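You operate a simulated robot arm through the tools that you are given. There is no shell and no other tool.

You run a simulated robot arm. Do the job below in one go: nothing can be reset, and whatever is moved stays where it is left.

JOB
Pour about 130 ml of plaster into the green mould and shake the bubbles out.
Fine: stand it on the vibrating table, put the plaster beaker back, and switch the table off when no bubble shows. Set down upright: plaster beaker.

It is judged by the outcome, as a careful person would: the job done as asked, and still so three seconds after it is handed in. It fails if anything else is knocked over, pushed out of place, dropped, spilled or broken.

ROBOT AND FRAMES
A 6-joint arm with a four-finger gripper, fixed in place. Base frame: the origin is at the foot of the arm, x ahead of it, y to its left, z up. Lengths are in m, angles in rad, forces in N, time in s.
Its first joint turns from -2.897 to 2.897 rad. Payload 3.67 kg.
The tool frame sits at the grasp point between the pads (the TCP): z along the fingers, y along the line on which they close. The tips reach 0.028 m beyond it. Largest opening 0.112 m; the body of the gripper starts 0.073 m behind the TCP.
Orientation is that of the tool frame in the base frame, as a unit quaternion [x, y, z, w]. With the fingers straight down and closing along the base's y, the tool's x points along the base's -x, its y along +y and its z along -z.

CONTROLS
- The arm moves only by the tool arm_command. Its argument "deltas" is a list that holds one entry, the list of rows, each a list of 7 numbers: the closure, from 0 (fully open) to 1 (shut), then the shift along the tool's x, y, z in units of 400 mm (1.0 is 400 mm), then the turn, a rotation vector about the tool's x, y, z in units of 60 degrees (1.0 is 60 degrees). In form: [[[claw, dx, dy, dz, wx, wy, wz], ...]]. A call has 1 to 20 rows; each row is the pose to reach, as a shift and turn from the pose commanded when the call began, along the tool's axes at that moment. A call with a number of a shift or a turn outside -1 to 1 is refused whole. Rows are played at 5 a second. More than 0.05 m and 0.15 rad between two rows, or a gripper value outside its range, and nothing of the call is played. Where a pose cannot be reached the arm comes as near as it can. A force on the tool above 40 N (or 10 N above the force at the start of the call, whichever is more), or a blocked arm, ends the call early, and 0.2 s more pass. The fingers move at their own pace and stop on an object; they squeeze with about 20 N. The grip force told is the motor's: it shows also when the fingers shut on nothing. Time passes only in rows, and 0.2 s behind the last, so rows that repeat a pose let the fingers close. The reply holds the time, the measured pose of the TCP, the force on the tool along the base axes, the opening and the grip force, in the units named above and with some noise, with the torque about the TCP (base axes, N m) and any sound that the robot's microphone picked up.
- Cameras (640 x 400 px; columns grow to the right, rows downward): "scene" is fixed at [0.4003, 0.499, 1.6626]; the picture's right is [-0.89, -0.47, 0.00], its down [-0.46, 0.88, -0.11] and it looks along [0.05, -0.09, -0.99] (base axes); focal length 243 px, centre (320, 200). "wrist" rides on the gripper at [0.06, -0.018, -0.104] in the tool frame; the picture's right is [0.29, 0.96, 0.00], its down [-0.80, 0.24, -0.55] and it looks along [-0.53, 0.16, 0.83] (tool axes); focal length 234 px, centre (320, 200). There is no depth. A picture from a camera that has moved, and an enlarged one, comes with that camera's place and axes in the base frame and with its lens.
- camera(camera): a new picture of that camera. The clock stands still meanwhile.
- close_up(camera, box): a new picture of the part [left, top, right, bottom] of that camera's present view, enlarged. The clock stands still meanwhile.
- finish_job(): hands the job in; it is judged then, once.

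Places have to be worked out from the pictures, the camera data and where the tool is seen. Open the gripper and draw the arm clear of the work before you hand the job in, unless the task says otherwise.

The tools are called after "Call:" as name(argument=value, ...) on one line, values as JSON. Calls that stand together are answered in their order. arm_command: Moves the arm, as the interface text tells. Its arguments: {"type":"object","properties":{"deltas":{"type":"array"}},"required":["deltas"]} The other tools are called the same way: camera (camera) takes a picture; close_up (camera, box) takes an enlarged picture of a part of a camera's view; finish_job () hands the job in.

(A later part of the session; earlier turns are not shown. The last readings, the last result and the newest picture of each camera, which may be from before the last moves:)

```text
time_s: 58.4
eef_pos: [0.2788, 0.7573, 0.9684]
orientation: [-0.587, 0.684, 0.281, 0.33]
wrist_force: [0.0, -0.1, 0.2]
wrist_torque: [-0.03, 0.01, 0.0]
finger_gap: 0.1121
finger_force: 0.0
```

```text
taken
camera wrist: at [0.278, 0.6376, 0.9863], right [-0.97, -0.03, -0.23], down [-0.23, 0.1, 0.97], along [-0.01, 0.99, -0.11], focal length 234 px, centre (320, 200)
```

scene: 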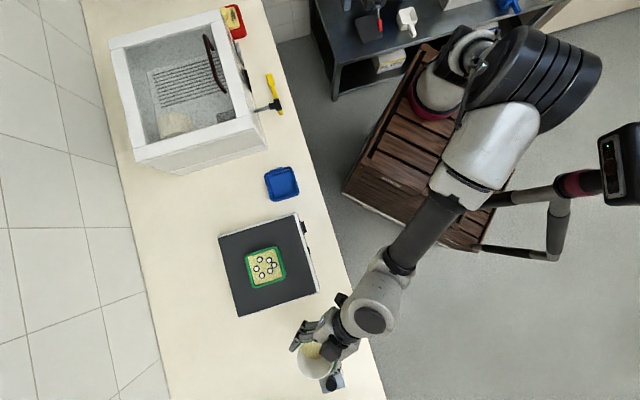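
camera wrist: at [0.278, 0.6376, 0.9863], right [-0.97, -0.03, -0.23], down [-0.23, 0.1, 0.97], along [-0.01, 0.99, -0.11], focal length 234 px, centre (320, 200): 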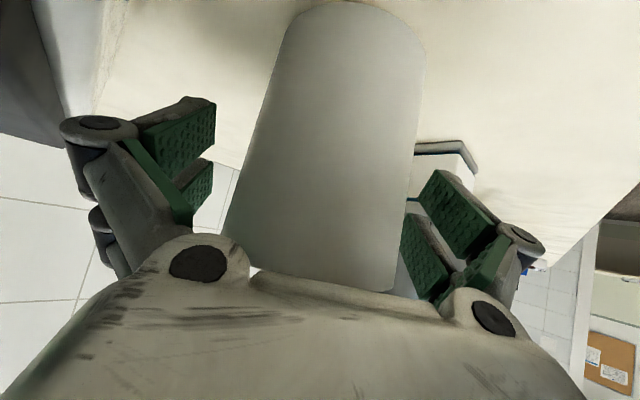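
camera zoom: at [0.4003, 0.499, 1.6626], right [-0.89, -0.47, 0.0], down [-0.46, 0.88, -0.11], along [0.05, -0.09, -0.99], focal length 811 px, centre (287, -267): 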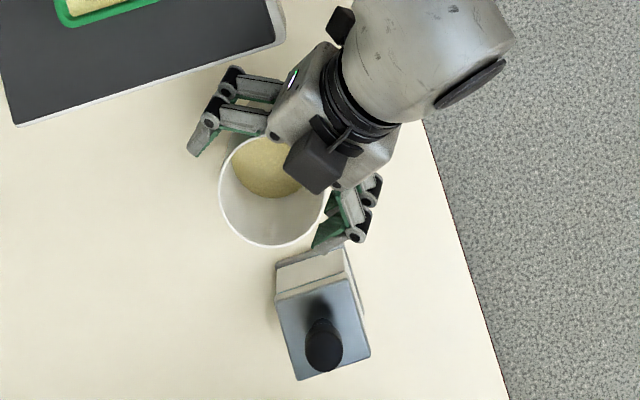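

The beaker is standing upright in place, released. The level inside dropped by about 25 mm, about 120 ml by a rough reading. I retreat up and back the way I came, then measure more precisely.

Call:
arm_command(deltas=[[[0, -0.04, 0, -0.048, 0, 0, 0], [0, -0.082, 0, -0.0975, 0, 0, 0], [0, -0.127, -0.0065, -0.145, 0, 0, 0], [0, -0.171, -0.013, -0.193, 0, 0, 0], [0, -0.215, -0.0195, -0.24, 0, 0, 0], [0, -0.215, -0.0195, -0.24, 0, 0, 0]]])

Call:
camera(camera="scene")

Call:
close_up(camera="scene", box=[240, 300, 400, 400])

```text
time_s: 59.8
eef_pos: [0.2839, 0.7351, 1.096]
orientation: [-0.587, 0.684, 0.281, 0.329]
wrist_force: [-0.2, 0.7, 0.1]
wrist_torque: [0.02, -0.04, -0.01]
finger_gap: 0.1119
finger_force: 0.2
```

```text
taken
```

scene: 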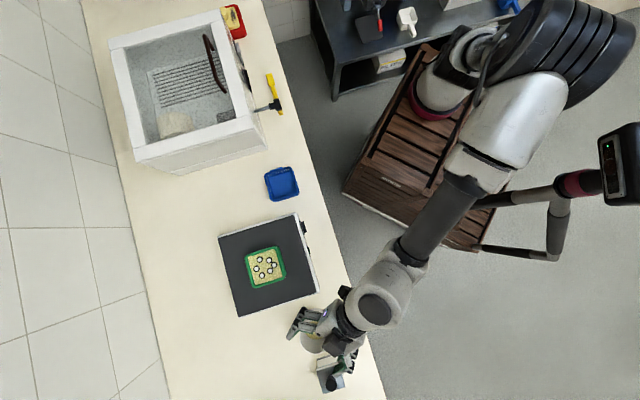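

```text
4.00 times, centred on (320, 350) of scene
camera zoom: at [0.4003, 0.499, 1.6626], right [-0.89, -0.47, 0.0], down [-0.46, 0.88, -0.11], along [0.05, -0.09, -0.99], focal length 974 px, centre (320, -400)
```

zoom: 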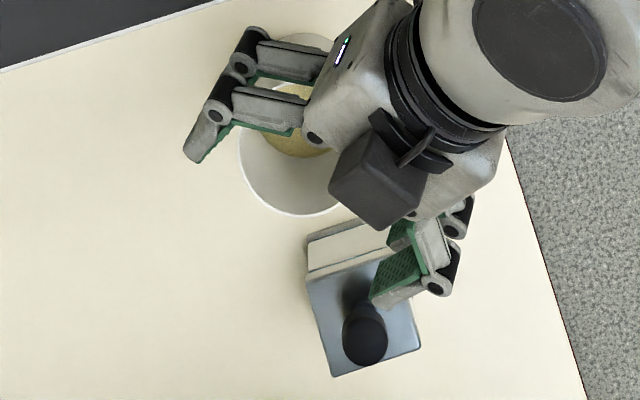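

The beaker is back and upright, and the arm is clear of it. Next I go in front of the table's rocker switch with the fingers closed and the tool pointing down, keeping height.

Call:
arm_command(deltas=[[[0, 0.046, -0.039, -0.07, 0.0335, 0.103, 0.07], [0, 0.0925, -0.079, -0.139, 0.067, 0.2065, 0.141], [0.3, 0.139, -0.118, -0.209, 0.1, 0.31, 0.211], [0.6, 0.185, -0.1575, -0.278, 0.134, 0.413, 0.2815], [1, 0.231, -0.197, -0.348, 0.1675, 0.516, 0.352], [1, 0.2775, -0.236, -0.418, 0.201, 0.6195, 0.422], [1, 0.324, -0.276, -0.487, 0.2345, 0.723, 0.493], [1, 0.37, -0.315, -0.557, 0.268, 0.826, 0.563], [1, 0.37, -0.315, -0.557, 0.268, 0.826, 0.563], [1, 0.37, -0.315, -0.557, 0.268, 0.826, 0.563]]])

Call:
camera(camera="wrist")

Call:
camera(camera="scene")

Call:
close_up(camera="scene", box=[240, 300, 400, 400])

Call:
close_up(camera="scene", box=[296, 308, 336, 358])

```text
time_s: 62.0
eef_pos: [0.368, 0.4528, 1.1192]
orientation: [-0.382, 0.924, 0.001, 0.0]
wrist_force: [0.6, -0.8, -0.2]
wrist_torque: [-0.04, -0.01, 0.01]
finger_gap: 0.0001
finger_force: 20.8
```

```text
taken
camera wrist: at [0.3372, 0.3977, 1.2235], right [-0.88, 0.47, 0.0], down [0.4, 0.73, 0.55], along [0.26, 0.49, -0.83], focal length 234 px, centre (320, 200)
```

wrist: 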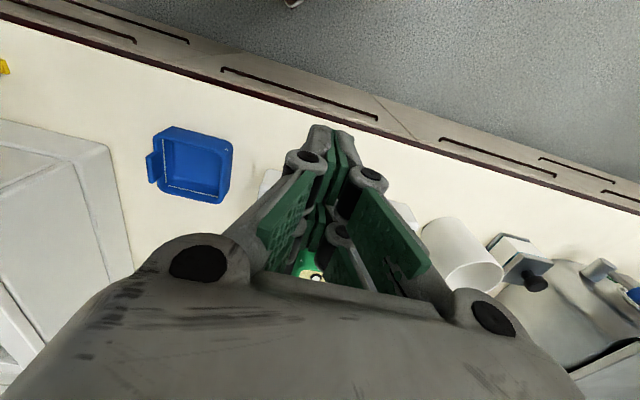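

```text
taken
```

scene: 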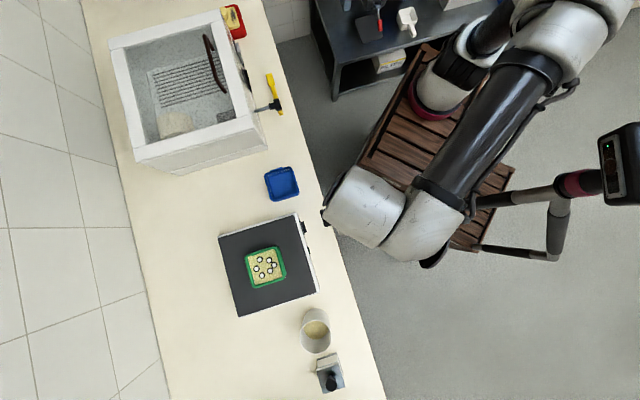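

```text
4.00 times, centred on (320, 350) of scene
camera zoom: at [0.4003, 0.499, 1.6626], right [-0.89, -0.47, 0.0], down [-0.46, 0.88, -0.11], along [0.05, -0.09, -0.99], focal length 974 px, centre (320, -400)
```

zoom: 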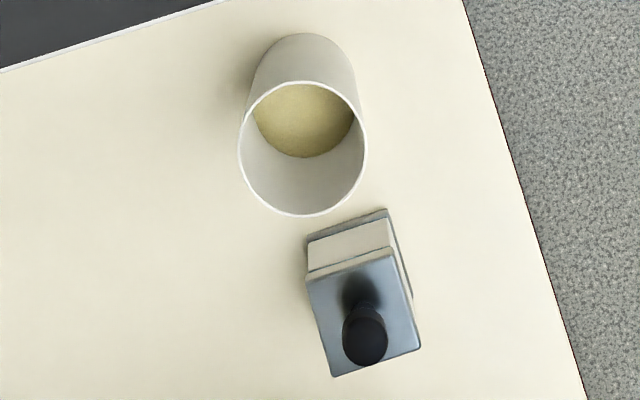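

```text
8.00 times, centred on (316, 333) of scene
camera zoom: at [0.4003, 0.499, 1.6626], right [-0.89, -0.47, 0.0], down [-0.46, 0.88, -0.11], along [0.05, -0.09, -0.99], focal length 1947 px, centre (352, -864)
```

zoom: 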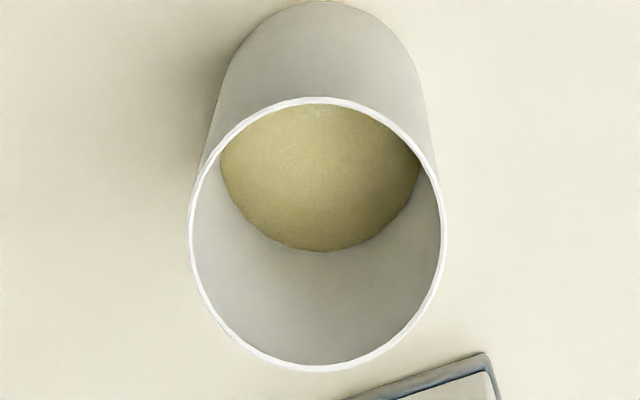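

The plaster level in the beaker fell about 28 mm, which with its taper gives about 124 ml, and the mould is right at its fill line. That is about 130 ml, so the pour is done. Now I examine the switch.

Call:
close_up(camera="scene", box=[294, 212, 322, 262])

Call:
close_up(camera="wrist", box=[230, 130, 430, 255])

```text
8.00 times, centred on (308, 237) of scene
camera zoom: at [0.4003, 0.499, 1.6626], right [-0.89, -0.47, 0.0], down [-0.46, 0.88, -0.11], along [0.05, -0.09, -0.99], focal length 1947 px, centre (416, -96)
```

zoom: 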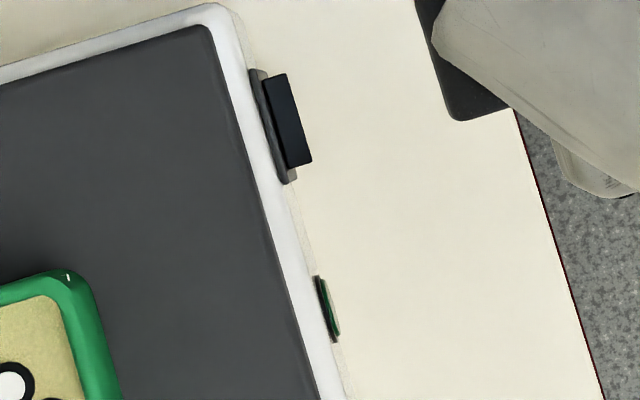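

```text
3.20 times, centred on (330, 192) of wrist
camera zoom: at [0.3372, 0.3977, 1.2235], right [-0.88, 0.47, 0.0], down [0.4, 0.73, 0.55], along [0.26, 0.49, -0.83], focal length 749 px, centre (288, 224)
```

zoom: 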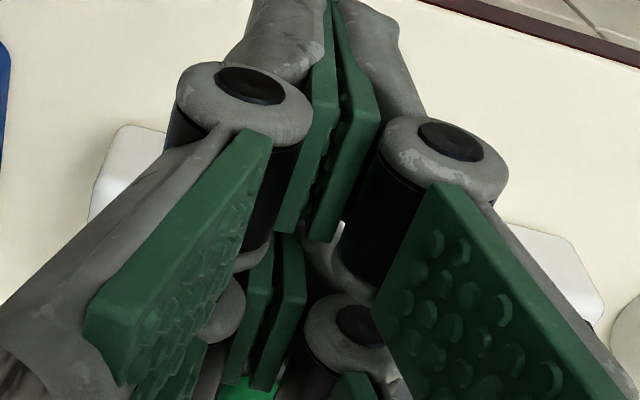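

From above the rocker protrudes about 12 mm from the front face at e1≈0.059. The closed fingers hide it from the wrist camera, so I shift sideways and lower a bit to view the switch face.

Call:
arm_command(deltas=[[[1, 0.012, 0.062, 0.045, 0, 0, 0], [1, 0.025, 0.125, 0.09, 0, 0, 0], [1, 0.037, 0.187, 0.135, 0, 0, 0], [1, 0.05, 0.25, 0.175, 0, 0, 0], [1, 0.05, 0.25, 0.175, 0, 0, 0]]])

Call:
camera(camera="wrist")

Call:
close_up(camera="wrist", box=[176, 180, 240, 220])

```text
time_s: 63.2
eef_pos: [0.2829, 0.5105, 1.0496]
orientation: [-0.383, 0.924, 0.0, -0.001]
wrist_force: [-0.3, 0.1, 0.2]
wrist_torque: [-0.02, 0.03, -0.01]
finger_gap: 0.0
finger_force: 20.2
```

```text
taken
camera wrist: at [0.2521, 0.4546, 1.1531], right [-0.88, 0.47, 0.0], down [0.39, 0.73, 0.55], along [0.26, 0.49, -0.83], focal length 234 px, centre (320, 200)
```

wrist: 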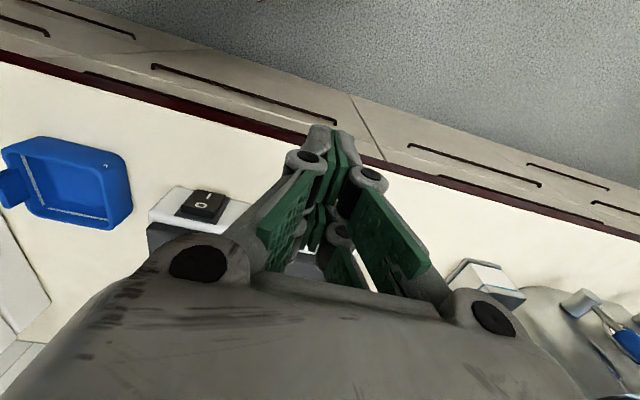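

```text
10.00 times, centred on (208, 200) of wrist
camera zoom: at [0.2521, 0.4546, 1.1531], right [-0.88, 0.47, 0.0], down [0.39, 0.73, 0.55], along [0.26, 0.49, -0.83], focal length 2342 px, centre (1440, 200)
```

zoom: 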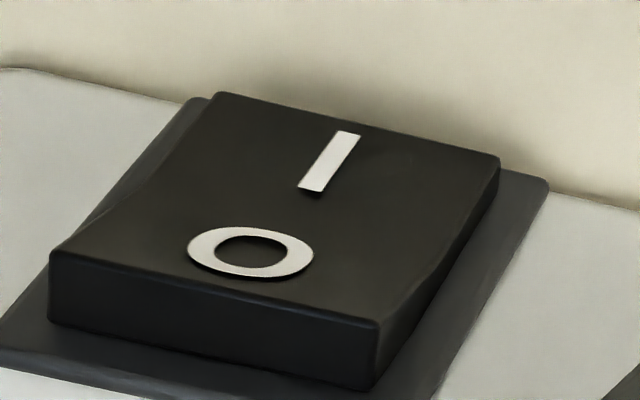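

The view shows "I" on the lower half and "O" on the upper half, with the O half seeming to stand out more. I'll zoom in on the side profile of the rocker and on the lamp.

Call:
close_up(camera="wrist", box=[204, 188, 236, 220])

Call:
close_up(camera="wrist", box=[140, 170, 260, 245])

```text
12.50 times, centred on (220, 204) of wrist
camera zoom: at [0.2521, 0.4546, 1.1531], right [-0.88, 0.47, 0.0], down [0.39, 0.73, 0.55], along [0.26, 0.49, -0.83], focal length 2927 px, centre (1570, 150)
```

zoom: 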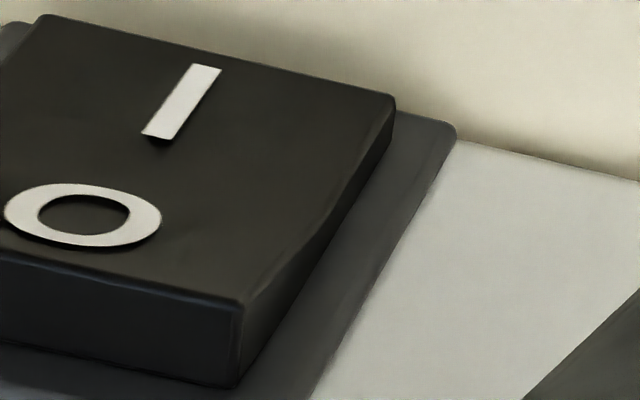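

```text
5.33 times, centred on (200, 208) of wrist
camera zoom: at [0.2521, 0.4546, 1.1531], right [-0.88, 0.47, 0.0], down [0.39, 0.73, 0.55], along [0.26, 0.49, -0.83], focal length 1249 px, centre (960, 160)
```

zoom: 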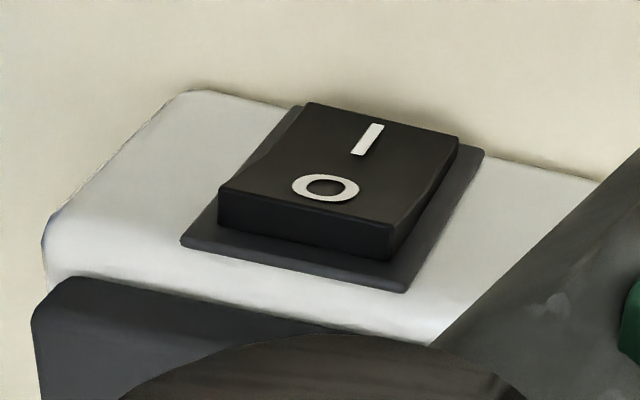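

The O half stands about 4–5 mm further out than the I half, but the lamp is dark and no vibration sound has been heard. To switch on I'll press the "I" half (lower) with the closed fingertips, leaning the tool about 22° so only the tips touch. First I go to a pre-press pose a few centimetres in front.

Call:
arm_command(deltas=[[[1, -0.029, -0.042, 0.02, 0, -0.061, 0], [1, -0.0575, -0.085, 0.05, 0, -0.122, 0], [1, -0.086, -0.127, 0.09, 0, -0.183, 0], [1, -0.115, -0.169, 0.13, 0, -0.245, 0], [1, -0.144, -0.212, 0.17, 0, -0.306, 0], [1, -0.1725, -0.254, 0.2115, 0, -0.367, 0], [1, -0.1725, -0.254, 0.2115, 0, -0.367, 0]]])

Call:
camera(camera="scene")

Call:
close_up(camera="scene", box=[280, 200, 360, 260])

Call:
camera(camera="wrist")

```text
time_s: 64.8
eef_pos: [0.4028, 0.4872, 0.9634]
orientation: [-0.375, 0.907, 0.073, 0.177]
wrist_force: [-0.5, 0.4, 0.6]
wrist_torque: [-0.04, -0.02, -0.01]
finger_gap: 0.0
finger_force: 19.6
```

```text
taken
```

scene: 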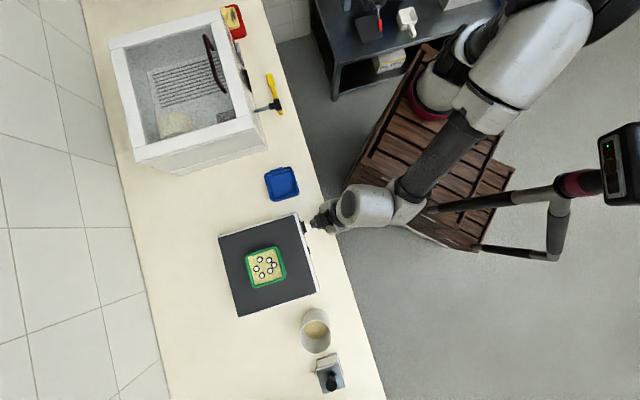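

```text
6.67 times, centred on (320, 230) of scene
camera zoom: at [0.4003, 0.499, 1.6626], right [-0.89, -0.47, 0.0], down [-0.46, 0.88, -0.11], along [0.05, -0.09, -0.99], focal length 1623 px, centre (320, 0)
```

zoom: 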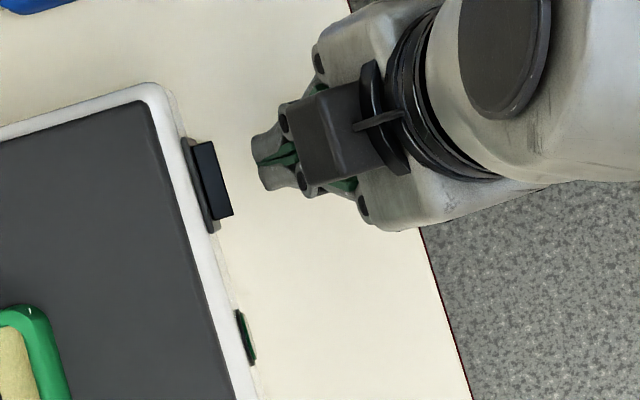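

```text
taken
camera wrist: at [0.3479, 0.4073, 1.0382], right [-0.87, 0.49, -0.11], down [0.21, 0.54, 0.81], along [0.46, 0.68, -0.57], focal length 234 px, centre (320, 200)
```

wrist: 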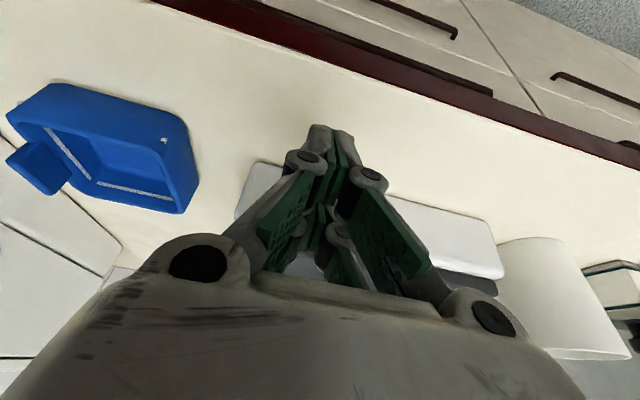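

Overhead, the fingertips line up with the rocker, with about a 13 mm gap. I lower to the "I" half and lessen the lean to about 15° so the tips stay clear of the bench.

Call:
arm_command(deltas=[[[1, 0.011, 0, 0.027, 0, 0.06, 0], [1, 0.022, 0, 0.0542, 0, 0.117, 0], [1, 0.022, 0, 0.0542, 0, 0.117, 0]]])

Call:
close_up(camera="scene", box=[290, 205, 340, 245])

```text
time_s: 65.6
eef_pos: [0.4033, 0.4871, 0.9408]
orientation: [-0.379, 0.916, 0.051, 0.12]
wrist_force: [0.8, 0.2, -0.2]
wrist_torque: [-0.03, -0.01, -0.01]
finger_gap: 0.0001
finger_force: 19.7
```

```text
10.00 times, centred on (315, 225) of scene
camera zoom: at [0.4003, 0.499, 1.6626], right [-0.89, -0.47, 0.0], down [-0.46, 0.88, -0.11], along [0.05, -0.09, -0.99], focal length 2434 px, centre (370, -50)
```

zoom: 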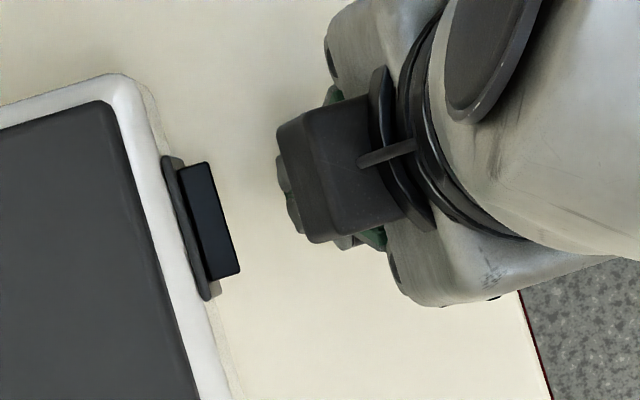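

The fingertips are in front of the lower half with room above the bench. I advance 15 mm, then creep forward in small steps, watching force, sound and lamp.

Call:
arm_command(deltas=[[[1, -0.018, 0, 0.005, 0, 0, 0], [1, -0.0362, 0, 0.0097, 0, 0, 0], [1, -0.0362, 0, 0.0097, 0, 0, 0]]])

Call:
arm_command(deltas=[[[1, -0.006, 0, 0.0016, 0, 0, 0], [1, -0.012, 0, 0.0032, 0, 0, 0], [1, -0.012, 0, 0.0032, 0, 0, 0]]])

Call:
close_up(camera="scene", box=[290, 205, 340, 265])

```text
time_s: 66.4
eef_pos: [0.4133, 0.4975, 0.9414]
orientation: [-0.379, 0.916, 0.05, 0.121]
wrist_force: [0.8, 0.3, -0.8]
wrist_torque: [0.02, -0.01, 0.02]
finger_gap: 0.0
finger_force: 20.3
```

```text
time_s: 67.2
eef_pos: [0.4166, 0.4997, 0.9417]
orientation: [-0.379, 0.916, 0.05, 0.12]
wrist_force: [-0.1, 0.8, 0.3]
wrist_torque: [0.0, 0.01, -0.02]
finger_gap: 0.0002
finger_force: 19.6
```

```text
6.67 times, centred on (315, 235) of scene
camera zoom: at [0.4003, 0.499, 1.6626], right [-0.89, -0.47, 0.0], down [-0.46, 0.88, -0.11], along [0.05, -0.09, -0.99], focal length 1623 px, centre (353, -33)
```

zoom: 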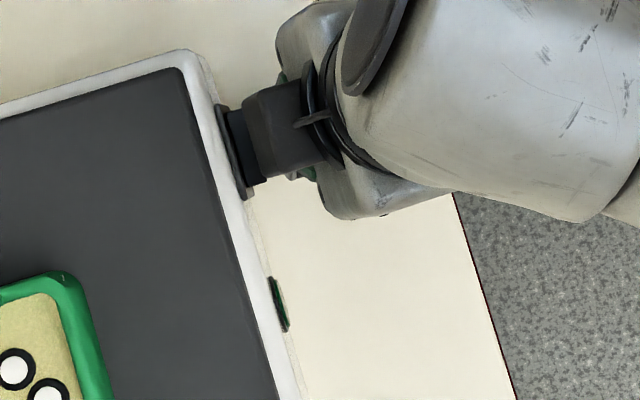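

No contact yet at tip e2≈0.678. I continue in 2–3 mm steps, reading the force after each.

Call:
arm_command(deltas=[[[1, -0.006, 0, 0.0016, 0, 0, 0], [1, -0.006, 0, 0.0016, 0, 0, 0]]])

Call:
arm_command(deltas=[[[1, -0.006, 0, 0.0016, 0, 0, 0], [1, -0.006, 0, 0.0016, 0, 0, 0]]])

Call:
arm_command(deltas=[[[1, -0.006, 0, 0.0016, 0, 0, 0], [1, -0.006, 0, 0.0016, 0, 0, 0]]])

```text
time_s: 67.8
eef_pos: [0.4185, 0.5021, 0.9416]
orientation: [-0.38, 0.916, 0.05, 0.12]
wrist_force: [-15.9, -11.4, 4.0]
wrist_torque: [-0.11, 0.24, 0.06]
finger_gap: 0.0059
finger_force: 35.7
```

```text
time_s: 68.2
eef_pos: [0.4187, 0.5012, 0.9413]
orientation: [-0.379, 0.916, 0.048, 0.118]
wrist_force: [-12.9, -10.9, 3.5]
wrist_torque: [-0.08, 0.18, 0.05]
finger_gap: 0.0057
finger_force: 35.6
stopped in row 2: the force on the tool passed its limit at 43 N (the readings are from after the stop); the commanded pose is now the measured one
```

```text
time_s: 68.7
eef_pos: [0.4182, 0.5017, 0.9408]
orientation: [-0.378, 0.917, 0.047, 0.118]
wrist_force: [-12.1, -9.9, 3.8]
wrist_torque: [-0.08, 0.15, 0.08]
finger_gap: 0.0061
finger_force: 35.6
stopped in row 2: the force on the tool passed its limit at 43 N (the readings are from after the stop); the commanded pose is now the measured one
```

The lower "I" half is rigid: force jumped above 40 N without any travel, sound or lamp. That half is already pressed in. I back off at once and check that nothing moved.

Call:
arm_command(deltas=[[[1, 0.012, 0, -0.0032, 0, 0, 0], [1, 0.036, 0, -0.0097, 0, 0, 0], [1, 0.072, 0, -0.0194, 0, 0, 0], [1, 0.072, 0, -0.0194, 0, 0, 0]]])

Call:
close_up(camera="scene", box=[294, 212, 322, 262])

Call:
close_up(camera="scene", box=[210, 200, 330, 320])

```text
time_s: 69.7
eef_pos: [0.3975, 0.4819, 0.9404]
orientation: [-0.379, 0.917, 0.048, 0.117]
wrist_force: [-0.6, 0.7, 0.1]
wrist_torque: [0.0, 0.04, 0.03]
finger_gap: 0.0002
finger_force: 35.6
```

```text
8.00 times, centred on (308, 237) of scene
camera zoom: at [0.4003, 0.499, 1.6626], right [-0.89, -0.47, 0.0], down [-0.46, 0.88, -0.11], along [0.05, -0.09, -0.99], focal length 1947 px, centre (416, -96)
```

zoom: 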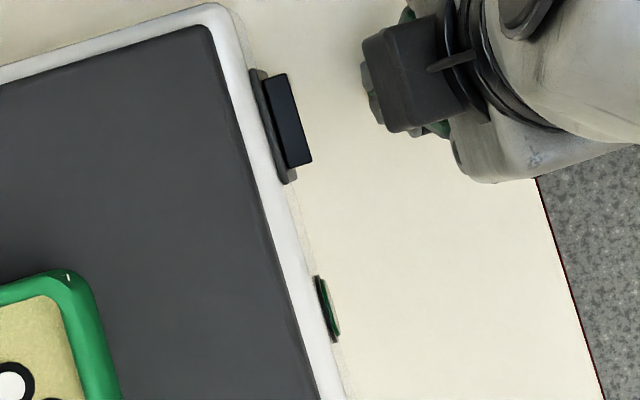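

```text
3.33 times, centred on (270, 260) of scene
camera zoom: at [0.4003, 0.499, 1.6626], right [-0.89, -0.47, 0.0], down [-0.46, 0.88, -0.11], along [0.05, -0.09, -0.99], focal length 811 px, centre (487, 0)
```

zoom: 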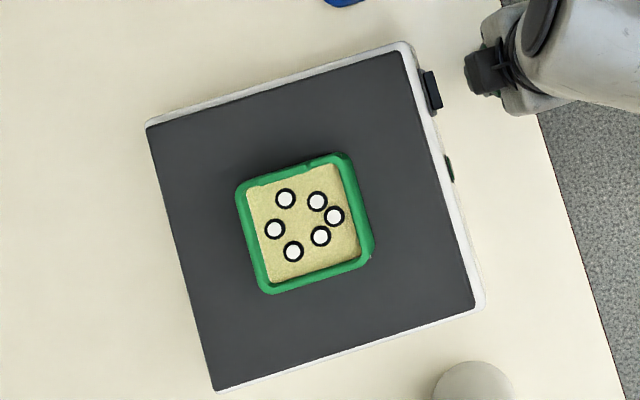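

The table and mould have not moved, and the lamp is still dark. The "I" half can't go further in, so the half that can move is the protruding upper "O" half. I straighten the tool and set the tips level with the upper half, in front of it.

Call:
arm_command(deltas=[[[1, -0.015, 0, -0.02, 0, 0.08, 0], [1, -0.03, 0, -0.035, 0, 0.16, 0], [1, -0.045, 0, -0.044, 0, 0.242, 0], [1, -0.045, 0, -0.044, 0, 0.242, 0]]])

Call:
close_up(camera="scene", box=[290, 205, 340, 265])

```text
time_s: 70.7
eef_pos: [0.4071, 0.491, 0.962]
orientation: [-0.382, 0.924, 0.0, 0.0]
wrist_force: [-0.4, 0.0, 0.2]
wrist_torque: [0.0, -0.02, -0.02]
finger_gap: 0.0001
finger_force: 34.8
```

```text
6.67 times, centred on (315, 235) of scene
camera zoom: at [0.4003, 0.499, 1.6626], right [-0.89, -0.47, 0.0], down [-0.46, 0.88, -0.11], along [0.05, -0.09, -0.99], focal length 1623 px, centre (353, -33)
```

zoom: 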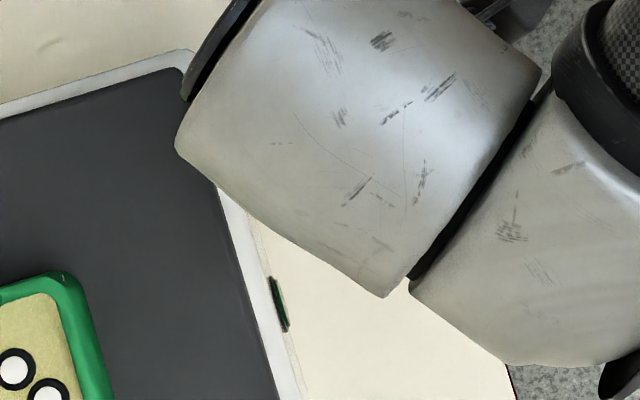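

The lamp stays visible from overhead. I advance 12 mm, then 2 mm at a time, watching for contact, click and lamp.

Call:
arm_command(deltas=[[[1, -0.015, 0, 0, 0, 0, 0], [1, -0.03, 0, 0, 0, 0, 0], [1, -0.03, 0, 0, 0, 0, 0]]])

Call:
arm_command(deltas=[[[1, -0.005, 0, 0, 0, 0, 0], [1, -0.005, 0, 0, 0, 0, 0]]])

Call:
arm_command(deltas=[[[1, -0.005, 0, 0, 0, 0, 0], [1, -0.005, 0, 0, 0, 0, 0]]])

Call:
close_up(camera="scene", box=[290, 205, 340, 265])

```text
time_s: 71.5
eef_pos: [0.4165, 0.4976, 0.9613]
orientation: [-0.382, 0.924, -0.002, 0.0]
wrist_force: [-1.0, 0.4, 0.0]
wrist_torque: [0.02, -0.01, -0.02]
finger_gap: 0.0
finger_force: 35.8
```

```text
time_s: 72.1
eef_pos: [0.4176, 0.5014, 0.9622]
orientation: [-0.381, 0.924, -0.001, 0.0]
wrist_force: [0.5, -0.2, 0.8]
wrist_torque: [0.0, -0.01, 0.01]
finger_gap: 0.0
finger_force: 35.8
```

```text
time_s: 72.7
eef_pos: [0.4189, 0.5027, 0.9617]
orientation: [-0.381, 0.924, -0.001, 0.0]
wrist_force: [0.1, 0.0, 0.6]
wrist_torque: [0.02, 0.0, -0.01]
finger_gap: 0.0002
finger_force: 36.2
```

```text
6.67 times, centred on (315, 235) of scene
camera zoom: at [0.4003, 0.499, 1.6626], right [-0.89, -0.47, 0.0], down [-0.46, 0.88, -0.11], along [0.05, -0.09, -0.99], focal length 1623 px, centre (353, -33)
```

zoom: 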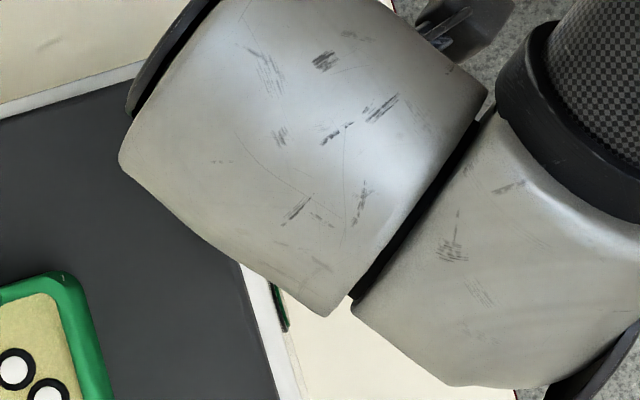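

No contact yet at TCP e2≈0.652. I continue.

Call:
arm_command(deltas=[[[1, -0.005, 0, 0, 0, 0, 0], [1, -0.005, 0, 0, 0, 0, 0]]])

Call:
arm_command(deltas=[[[1, -0.005, 0, 0, 0, 0, 0], [1, -0.005, 0, 0, 0, 0, 0]]])

Call:
arm_command(deltas=[[[1, -0.004, 0, 0, 0, 0, 0], [1, -0.004, 0, 0, 0, 0, 0]]])

Call:
close_up(camera="scene", box=[290, 205, 340, 265])

```text
time_s: 73.3
eef_pos: [0.4191, 0.5044, 0.9611]
orientation: [-0.382, 0.924, 0.0, 0.0]
wrist_force: [-1.8, -0.8, -0.2]
wrist_torque: [0.03, -0.01, -0.02]
finger_gap: 0.0061
finger_force: 35.6
```

```text
time_s: 73.9
eef_pos: [0.4214, 0.5052, 0.963]
orientation: [-0.382, 0.924, -0.001, 0.0]
wrist_force: [-0.2, -0.5, -0.1]
wrist_torque: [-0.02, -0.01, -0.02]
finger_gap: 0.0
finger_force: 35.8
```

```text
time_s: 74.5
eef_pos: [0.4218, 0.5054, 0.9627]
orientation: [-0.382, 0.924, -0.002, 0.001]
wrist_force: [-12.2, -10.6, 4.6]
wrist_torque: [-0.22, 0.28, 0.02]
finger_gap: 0.006
finger_force: 35.4
```

```text
6.67 times, centred on (315, 235) of scene
camera zoom: at [0.4003, 0.499, 1.6626], right [-0.89, -0.47, 0.0], down [-0.46, 0.88, -0.11], along [0.05, -0.09, -0.99], focal length 1623 px, centre (353, -33)
```

zoom: 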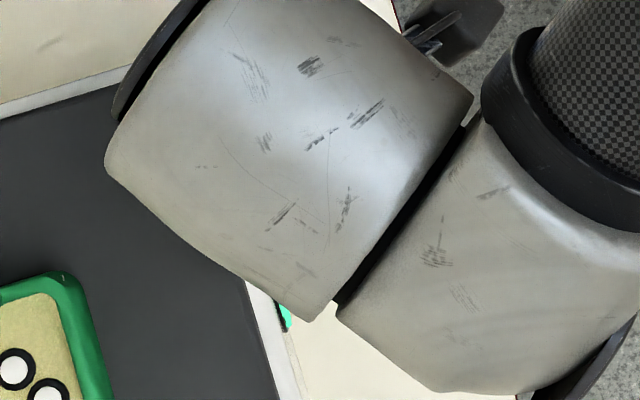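

The switch flipped: the lamp is now bright green, so pressing the raised half switched the table on. I back off and watch the bubbles.

Call:
arm_command(deltas=[[[1, 0.02, 0, 0, 0, 0, 0], [1, 0.07, 0, 0, 0, 0, 0], [1, 0.12, 0, 0, 0, 0, 0], [1, 0.12, 0, 0, 0, 0, 0]]])

Call:
close_up(camera="scene", box=[210, 200, 330, 320])

Call:
close_up(camera="scene", box=[238, 240, 294, 290])

```text
time_s: 75.5
eef_pos: [0.3879, 0.4714, 0.9613]
orientation: [-0.382, 0.924, 0.0, 0.002]
wrist_force: [0.4, 0.0, -0.1]
wrist_torque: [-0.02, 0.0, -0.02]
finger_gap: 0.0
finger_force: 35.5
```

```text
3.33 times, centred on (270, 260) of scene
camera zoom: at [0.4003, 0.499, 1.6626], right [-0.89, -0.47, 0.0], down [-0.46, 0.88, -0.11], along [0.05, -0.09, -0.99], focal length 811 px, centre (487, 0)
```

zoom: 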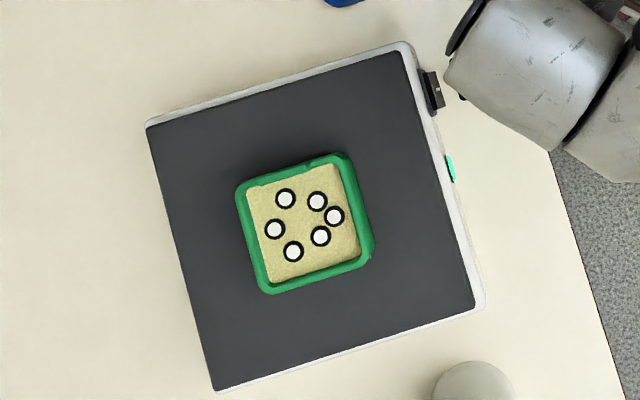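

```text
8.00 times, centred on (266, 265) of scene
camera zoom: at [0.4003, 0.499, 1.6626], right [-0.89, -0.47, 0.0], down [-0.46, 0.88, -0.11], along [0.05, -0.09, -0.99], focal length 1947 px, centre (752, -320)
```

zoom: 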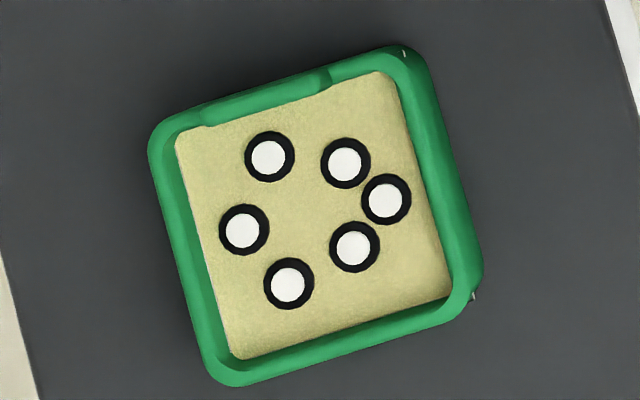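

The lamp is lit and six bubbles still show. While waiting I take the pre-press pose in front of the lower half (15° lean) and let some seconds pass.

Call:
arm_command(deltas=[[[1, -0.01, 0, 0.018, 0, -0.085, 0], [1, -0.02, 0, 0.036, 0, -0.17, 0], [1, -0.031, 0, 0.053, 0, -0.25, 0], [1, -0.031, 0, 0.053, 0, -0.25, 0], [1, -0.031, 0, 0.053, 0, -0.25, 0], [1, -0.031, 0, 0.053, 0, -0.25, 0], [1, -0.031, 0, 0.053, 0, -0.25, 0], [1, -0.031, 0, 0.053, 0, -0.25, 0], [1, -0.031, 0, 0.053, 0, -0.25, 0], [1, -0.031, 0, 0.053, 0, -0.25, 0], [1, -0.031, 0, 0.053, 0, -0.25, 0], [1, -0.031, 0, 0.053, 0, -0.25, 0], [1, -0.031, 0, 0.053, 0, -0.25, 0], [1, -0.031, 0, 0.053, 0, -0.25, 0]]])

Call:
close_up(camera="scene", box=[238, 240, 294, 290])

Call:
close_up(camera="scene", box=[290, 205, 340, 265])

```text
time_s: 78.5
eef_pos: [0.3975, 0.481, 0.94]
orientation: [-0.379, 0.916, 0.049, 0.121]
wrist_force: [-0.1, -0.1, 0.3]
wrist_torque: [0.01, -0.01, 0.0]
finger_gap: 0.0
finger_force: 35.2
```

```text
8.00 times, centred on (266, 265) of scene
camera zoom: at [0.4003, 0.499, 1.6626], right [-0.89, -0.47, 0.0], down [-0.46, 0.88, -0.11], along [0.05, -0.09, -0.99], focal length 1947 px, centre (752, -320)
```

zoom: 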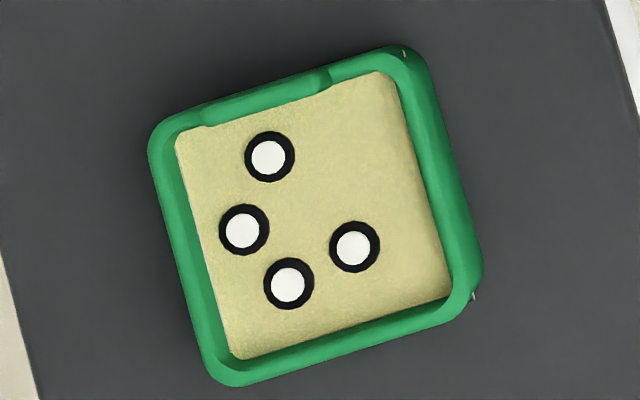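

```text
6.67 times, centred on (315, 235) of scene
camera zoom: at [0.4003, 0.499, 1.6626], right [-0.89, -0.47, 0.0], down [-0.46, 0.88, -0.11], along [0.05, -0.09, -0.99], focal length 1623 px, centre (353, -33)
```

zoom: 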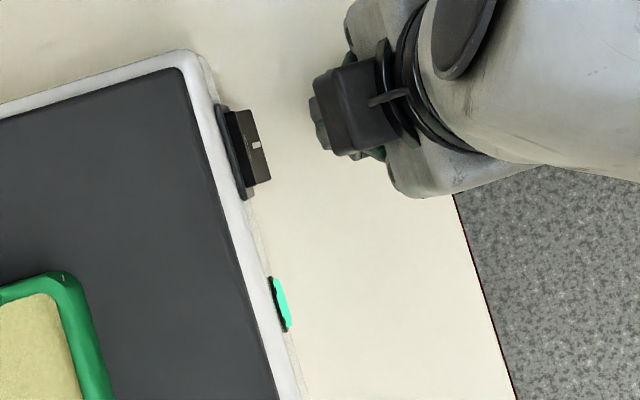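

It works: four bubbles remain. I keep waiting, checking in short intervals.

Call:
arm_command(deltas=[[[1, 0, 0, 0, 0, 0, 0], [1, 0, 0, 0, 0, 0, 0], [1, 0, 0, 0, 0, 0, 0], [1, 0, 0, 0, 0, 0, 0], [1, 0, 0, 0, 0, 0, 0], [1, 0, 0, 0, 0, 0, 0], [1, 0, 0, 0, 0, 0, 0], [1, 0, 0, 0, 0, 0, 0], [1, 0, 0, 0, 0, 0, 0], [1, 0, 0, 0, 0, 0, 0]]])

Call:
close_up(camera="scene", box=[238, 240, 294, 290])

```text
time_s: 80.7
eef_pos: [0.3967, 0.4808, 0.94]
orientation: [-0.38, 0.916, 0.049, 0.121]
wrist_force: [-0.2, -0.6, -0.4]
wrist_torque: [0.0, -0.03, -0.03]
finger_gap: 0.0001
finger_force: 35.3
```

```text
8.00 times, centred on (266, 265) of scene
camera zoom: at [0.4003, 0.499, 1.6626], right [-0.89, -0.47, 0.0], down [-0.46, 0.88, -0.11], along [0.05, -0.09, -0.99], focal length 1947 px, centre (752, -320)
```

zoom: 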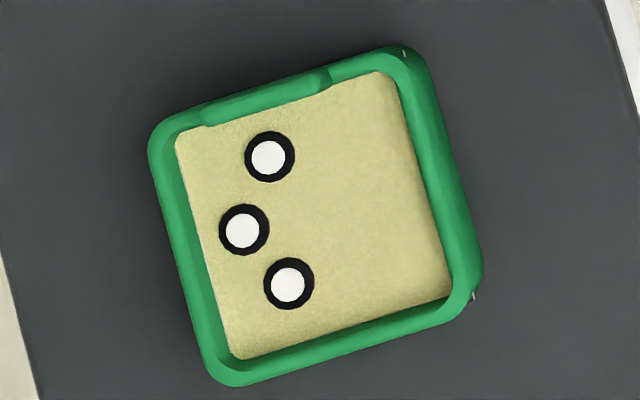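

Three bubbles are left, going at roughly one every two seconds. I wait on.

Call:
arm_command(deltas=[[[1, 0, 0, 0, 0, 0, 0], [1, 0, 0, 0, 0, 0, 0], [1, 0, 0, 0, 0, 0, 0], [1, 0, 0, 0, 0, 0, 0], [1, 0, 0, 0, 0, 0, 0], [1, 0, 0, 0, 0, 0, 0], [1, 0, 0, 0, 0, 0, 0], [1, 0, 0, 0, 0, 0, 0], [1, 0, 0, 0, 0, 0, 0], [1, 0, 0, 0, 0, 0, 0], [1, 0, 0, 0, 0, 0, 0], [1, 0, 0, 0, 0, 0, 0], [1, 0, 0, 0, 0, 0, 0], [1, 0, 0, 0, 0, 0, 0], [1, 0, 0, 0, 0, 0, 0], [1, 0, 0, 0, 0, 0, 0]]])

Call:
close_up(camera="scene", box=[238, 240, 294, 290])

```text
time_s: 84.1
eef_pos: [0.3975, 0.4804, 0.9411]
orientation: [-0.378, 0.916, 0.049, 0.121]
wrist_force: [-0.8, 0.1, -0.2]
wrist_torque: [-0.01, -0.02, 0.02]
finger_gap: 0.0002
finger_force: 35.0
```

```text
8.00 times, centred on (266, 265) of scene
camera zoom: at [0.4003, 0.499, 1.6626], right [-0.89, -0.47, 0.0], down [-0.46, 0.88, -0.11], along [0.05, -0.09, -0.99], focal length 1947 px, centre (752, -320)
```

zoom: 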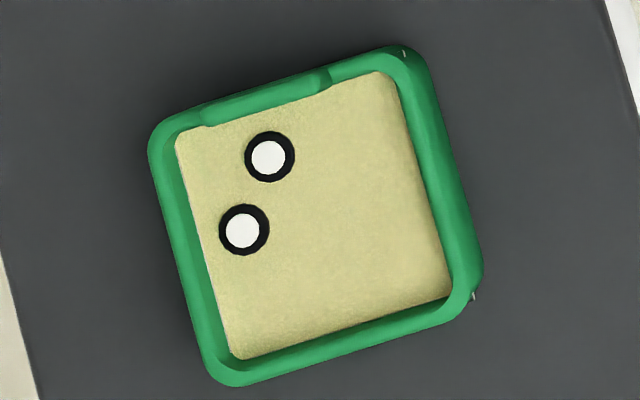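

Two are left. While waiting I move the tips to about 7 mm from the lower half so I can switch off promptly.

Call:
arm_command(deltas=[[[1, -0.02, 0, 0.0055, 0, 0, 0], [1, -0.0434, 0, 0.0116, 0, 0, 0], [1, -0.0434, 0, 0.0116, 0, 0, 0], [1, -0.0434, 0, 0.0116, 0, 0, 0], [1, -0.0434, 0, 0.0116, 0, 0, 0], [1, -0.0434, 0, 0.0116, 0, 0, 0], [1, -0.0434, 0, 0.0116, 0, 0, 0], [1, -0.0434, 0, 0.0116, 0, 0, 0], [1, -0.0434, 0, 0.0116, 0, 0, 0], [1, -0.0434, 0, 0.0116, 0, 0, 0], [1, -0.0434, 0, 0.0116, 0, 0, 0]]])

Call:
close_up(camera="scene", box=[238, 240, 294, 290])

Call:
close_up(camera="scene", box=[290, 205, 340, 265])

```text
time_s: 86.5
eef_pos: [0.4094, 0.4932, 0.9405]
orientation: [-0.379, 0.916, 0.049, 0.121]
wrist_force: [0.5, 0.8, 0.6]
wrist_torque: [-0.02, 0.01, 0.02]
finger_gap: 0.0
finger_force: 35.5
```

```text
8.00 times, centred on (266, 265) of scene
camera zoom: at [0.4003, 0.499, 1.6626], right [-0.89, -0.47, 0.0], down [-0.46, 0.88, -0.11], along [0.05, -0.09, -0.99], focal length 1947 px, centre (752, -320)
```

zoom: 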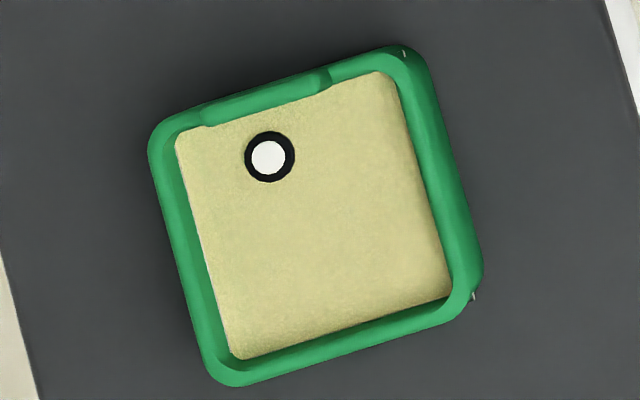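

```text
6.67 times, centred on (315, 235) of scene
camera zoom: at [0.4003, 0.499, 1.6626], right [-0.89, -0.47, 0.0], down [-0.46, 0.88, -0.11], along [0.05, -0.09, -0.99], focal length 1623 px, centre (353, -33)
```

zoom: 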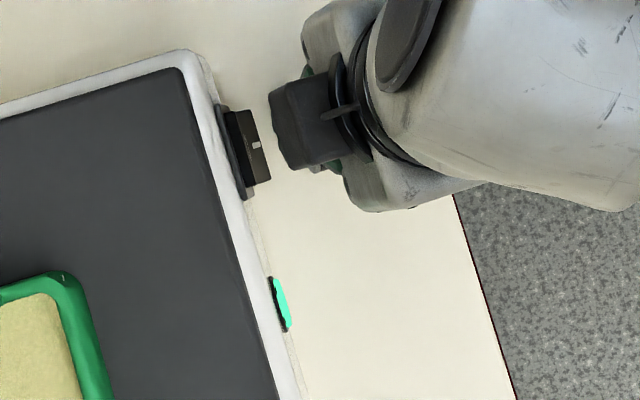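

One bubble is left. I wait in shorter intervals now.

Call:
arm_command(deltas=[[[1, 0, 0, 0, 0, 0, 0], [1, 0, 0, 0, 0, 0, 0], [1, 0, 0, 0, 0, 0, 0], [1, 0, 0, 0, 0, 0, 0], [1, 0, 0, 0, 0, 0, 0]]])

Call:
close_up(camera="scene", box=[238, 240, 294, 290])

```text
time_s: 87.7
eef_pos: [0.4097, 0.4925, 0.9409]
orientation: [-0.38, 0.916, 0.048, 0.121]
wrist_force: [0.4, -0.7, 0.3]
wrist_torque: [-0.01, 0.0, 0.02]
finger_gap: 0.0
finger_force: 35.6
```

```text
8.00 times, centred on (266, 265) of scene
camera zoom: at [0.4003, 0.499, 1.6626], right [-0.89, -0.47, 0.0], down [-0.46, 0.88, -0.11], along [0.05, -0.09, -0.99], focal length 1947 px, centre (752, -320)
```

zoom: 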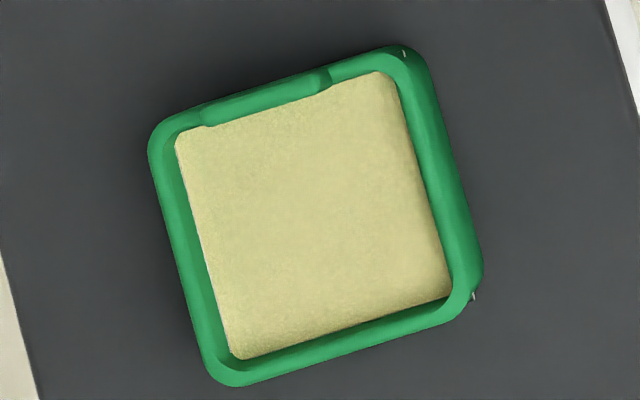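

No bubble shows any more. I press the lower half now to switch the table off.

Call:
arm_command(deltas=[[[1, -0.0193, 0, 0.0052, 0, 0, 0], [1, -0.0241, 0, 0.0065, 0, 0, 0], [1, -0.029, 0, 0.0078, 0, 0, 0], [1, -0.029, 0, 0.0078, 0, 0, 0]]])

Call:
close_up(camera="scene", box=[290, 205, 340, 265])

```text
time_s: 88.7
eef_pos: [0.4173, 0.502, 0.9404]
orientation: [-0.379, 0.916, 0.05, 0.121]
wrist_force: [-5.8, -6.2, 2.1]
wrist_torque: [-0.06, 0.04, 0.0]
finger_gap: 0.0059
finger_force: 35.2
```

```text
6.67 times, centred on (315, 235) of scene
camera zoom: at [0.4003, 0.499, 1.6626], right [-0.89, -0.47, 0.0], down [-0.46, 0.88, -0.11], along [0.05, -0.09, -0.99], focal length 1623 px, centre (353, -33)
```

zoom: 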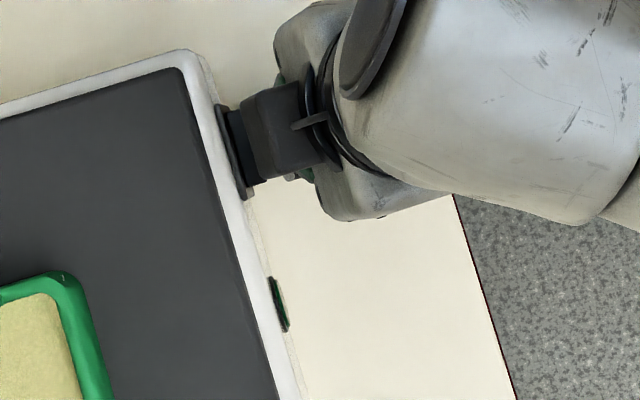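

The lamp has gone dark, so the table is off. I withdraw straight back from the switch and check the state.

Call:
arm_command(deltas=[[[1, 0.012, 0, -0.0032, 0, 0, 0], [1, 0.05, 0, -0.0134, 0, 0, 0], [1, 0.1, 0, -0.0268, 0, 0, 0], [1, 0.1, 0, -0.0268, 0, 0, 0]]])

Call:
close_up(camera="scene", box=[294, 212, 322, 262])

Call:
close_up(camera="scene", box=[210, 200, 330, 320])

```text
time_s: 89.7
eef_pos: [0.388, 0.4716, 0.9417]
orientation: [-0.379, 0.916, 0.049, 0.121]
wrist_force: [0.0, -0.3, -0.1]
wrist_torque: [-0.05, -0.03, 0.0]
finger_gap: 0.0
finger_force: 35.6
```

```text
8.00 times, centred on (308, 237) of scene
camera zoom: at [0.4003, 0.499, 1.6626], right [-0.89, -0.47, 0.0], down [-0.46, 0.88, -0.11], along [0.05, -0.09, -0.99], focal length 1947 px, centre (416, -96)
```

zoom: 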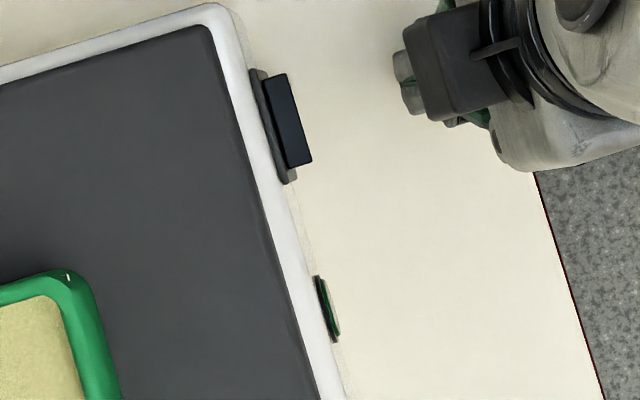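

```text
3.33 times, centred on (270, 260) of scene
camera zoom: at [0.4003, 0.499, 1.6626], right [-0.89, -0.47, 0.0], down [-0.46, 0.88, -0.11], along [0.05, -0.09, -0.99], focal length 811 px, centre (487, 0)
```

zoom: 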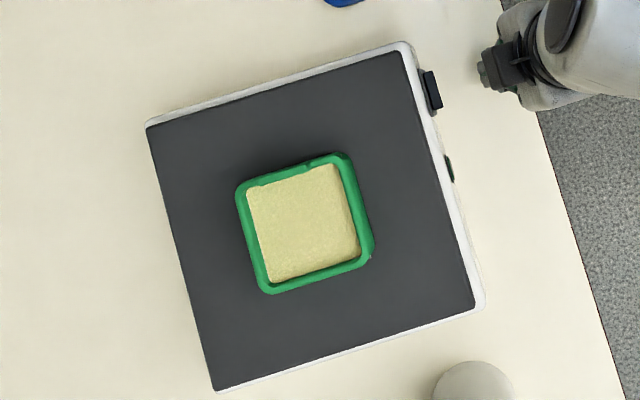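

The table is off, the mould stands on it full and bubble-free, and nothing has shifted. I now raise the arm, open the gripper and draw back clear of the bench.

Call:
arm_command(deltas=[[[1, 0.0, -0.001, -0.08, 0, 0.04, 0], [1, 0.0, -0.002, -0.17, 0, 0.08, 0], [1, 0.001, -0.003, -0.26, 0, 0.12, 0], [0.8, 0.001, -0.004, -0.36, 0, 0.17, 0], [0.4, 0.001, -0.005, -0.45, 0, 0.21, 0], [0.0, 0.0015, -0.006, -0.5385, 0, 0.25, 0], [0.0, 0.0015, -0.006, -0.5385, 0, 0.25, 0], [0.0, 0.0015, -0.006, -0.5385, 0, 0.25, 0]]])

Call:
camera(camera="scene")

```text
time_s: 91.5
eef_pos: [0.3507, 0.4313, 1.1476]
orientation: [-0.382, 0.924, -0.001, 0.0]
wrist_force: [0.5, -0.4, -0.4]
wrist_torque: [0.0, 0.0, 0.01]
finger_gap: 0.1118
finger_force: 0.1
```

```text
taken
```

scene: 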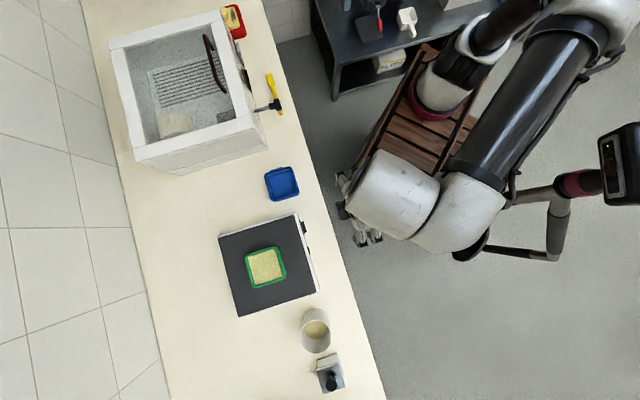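

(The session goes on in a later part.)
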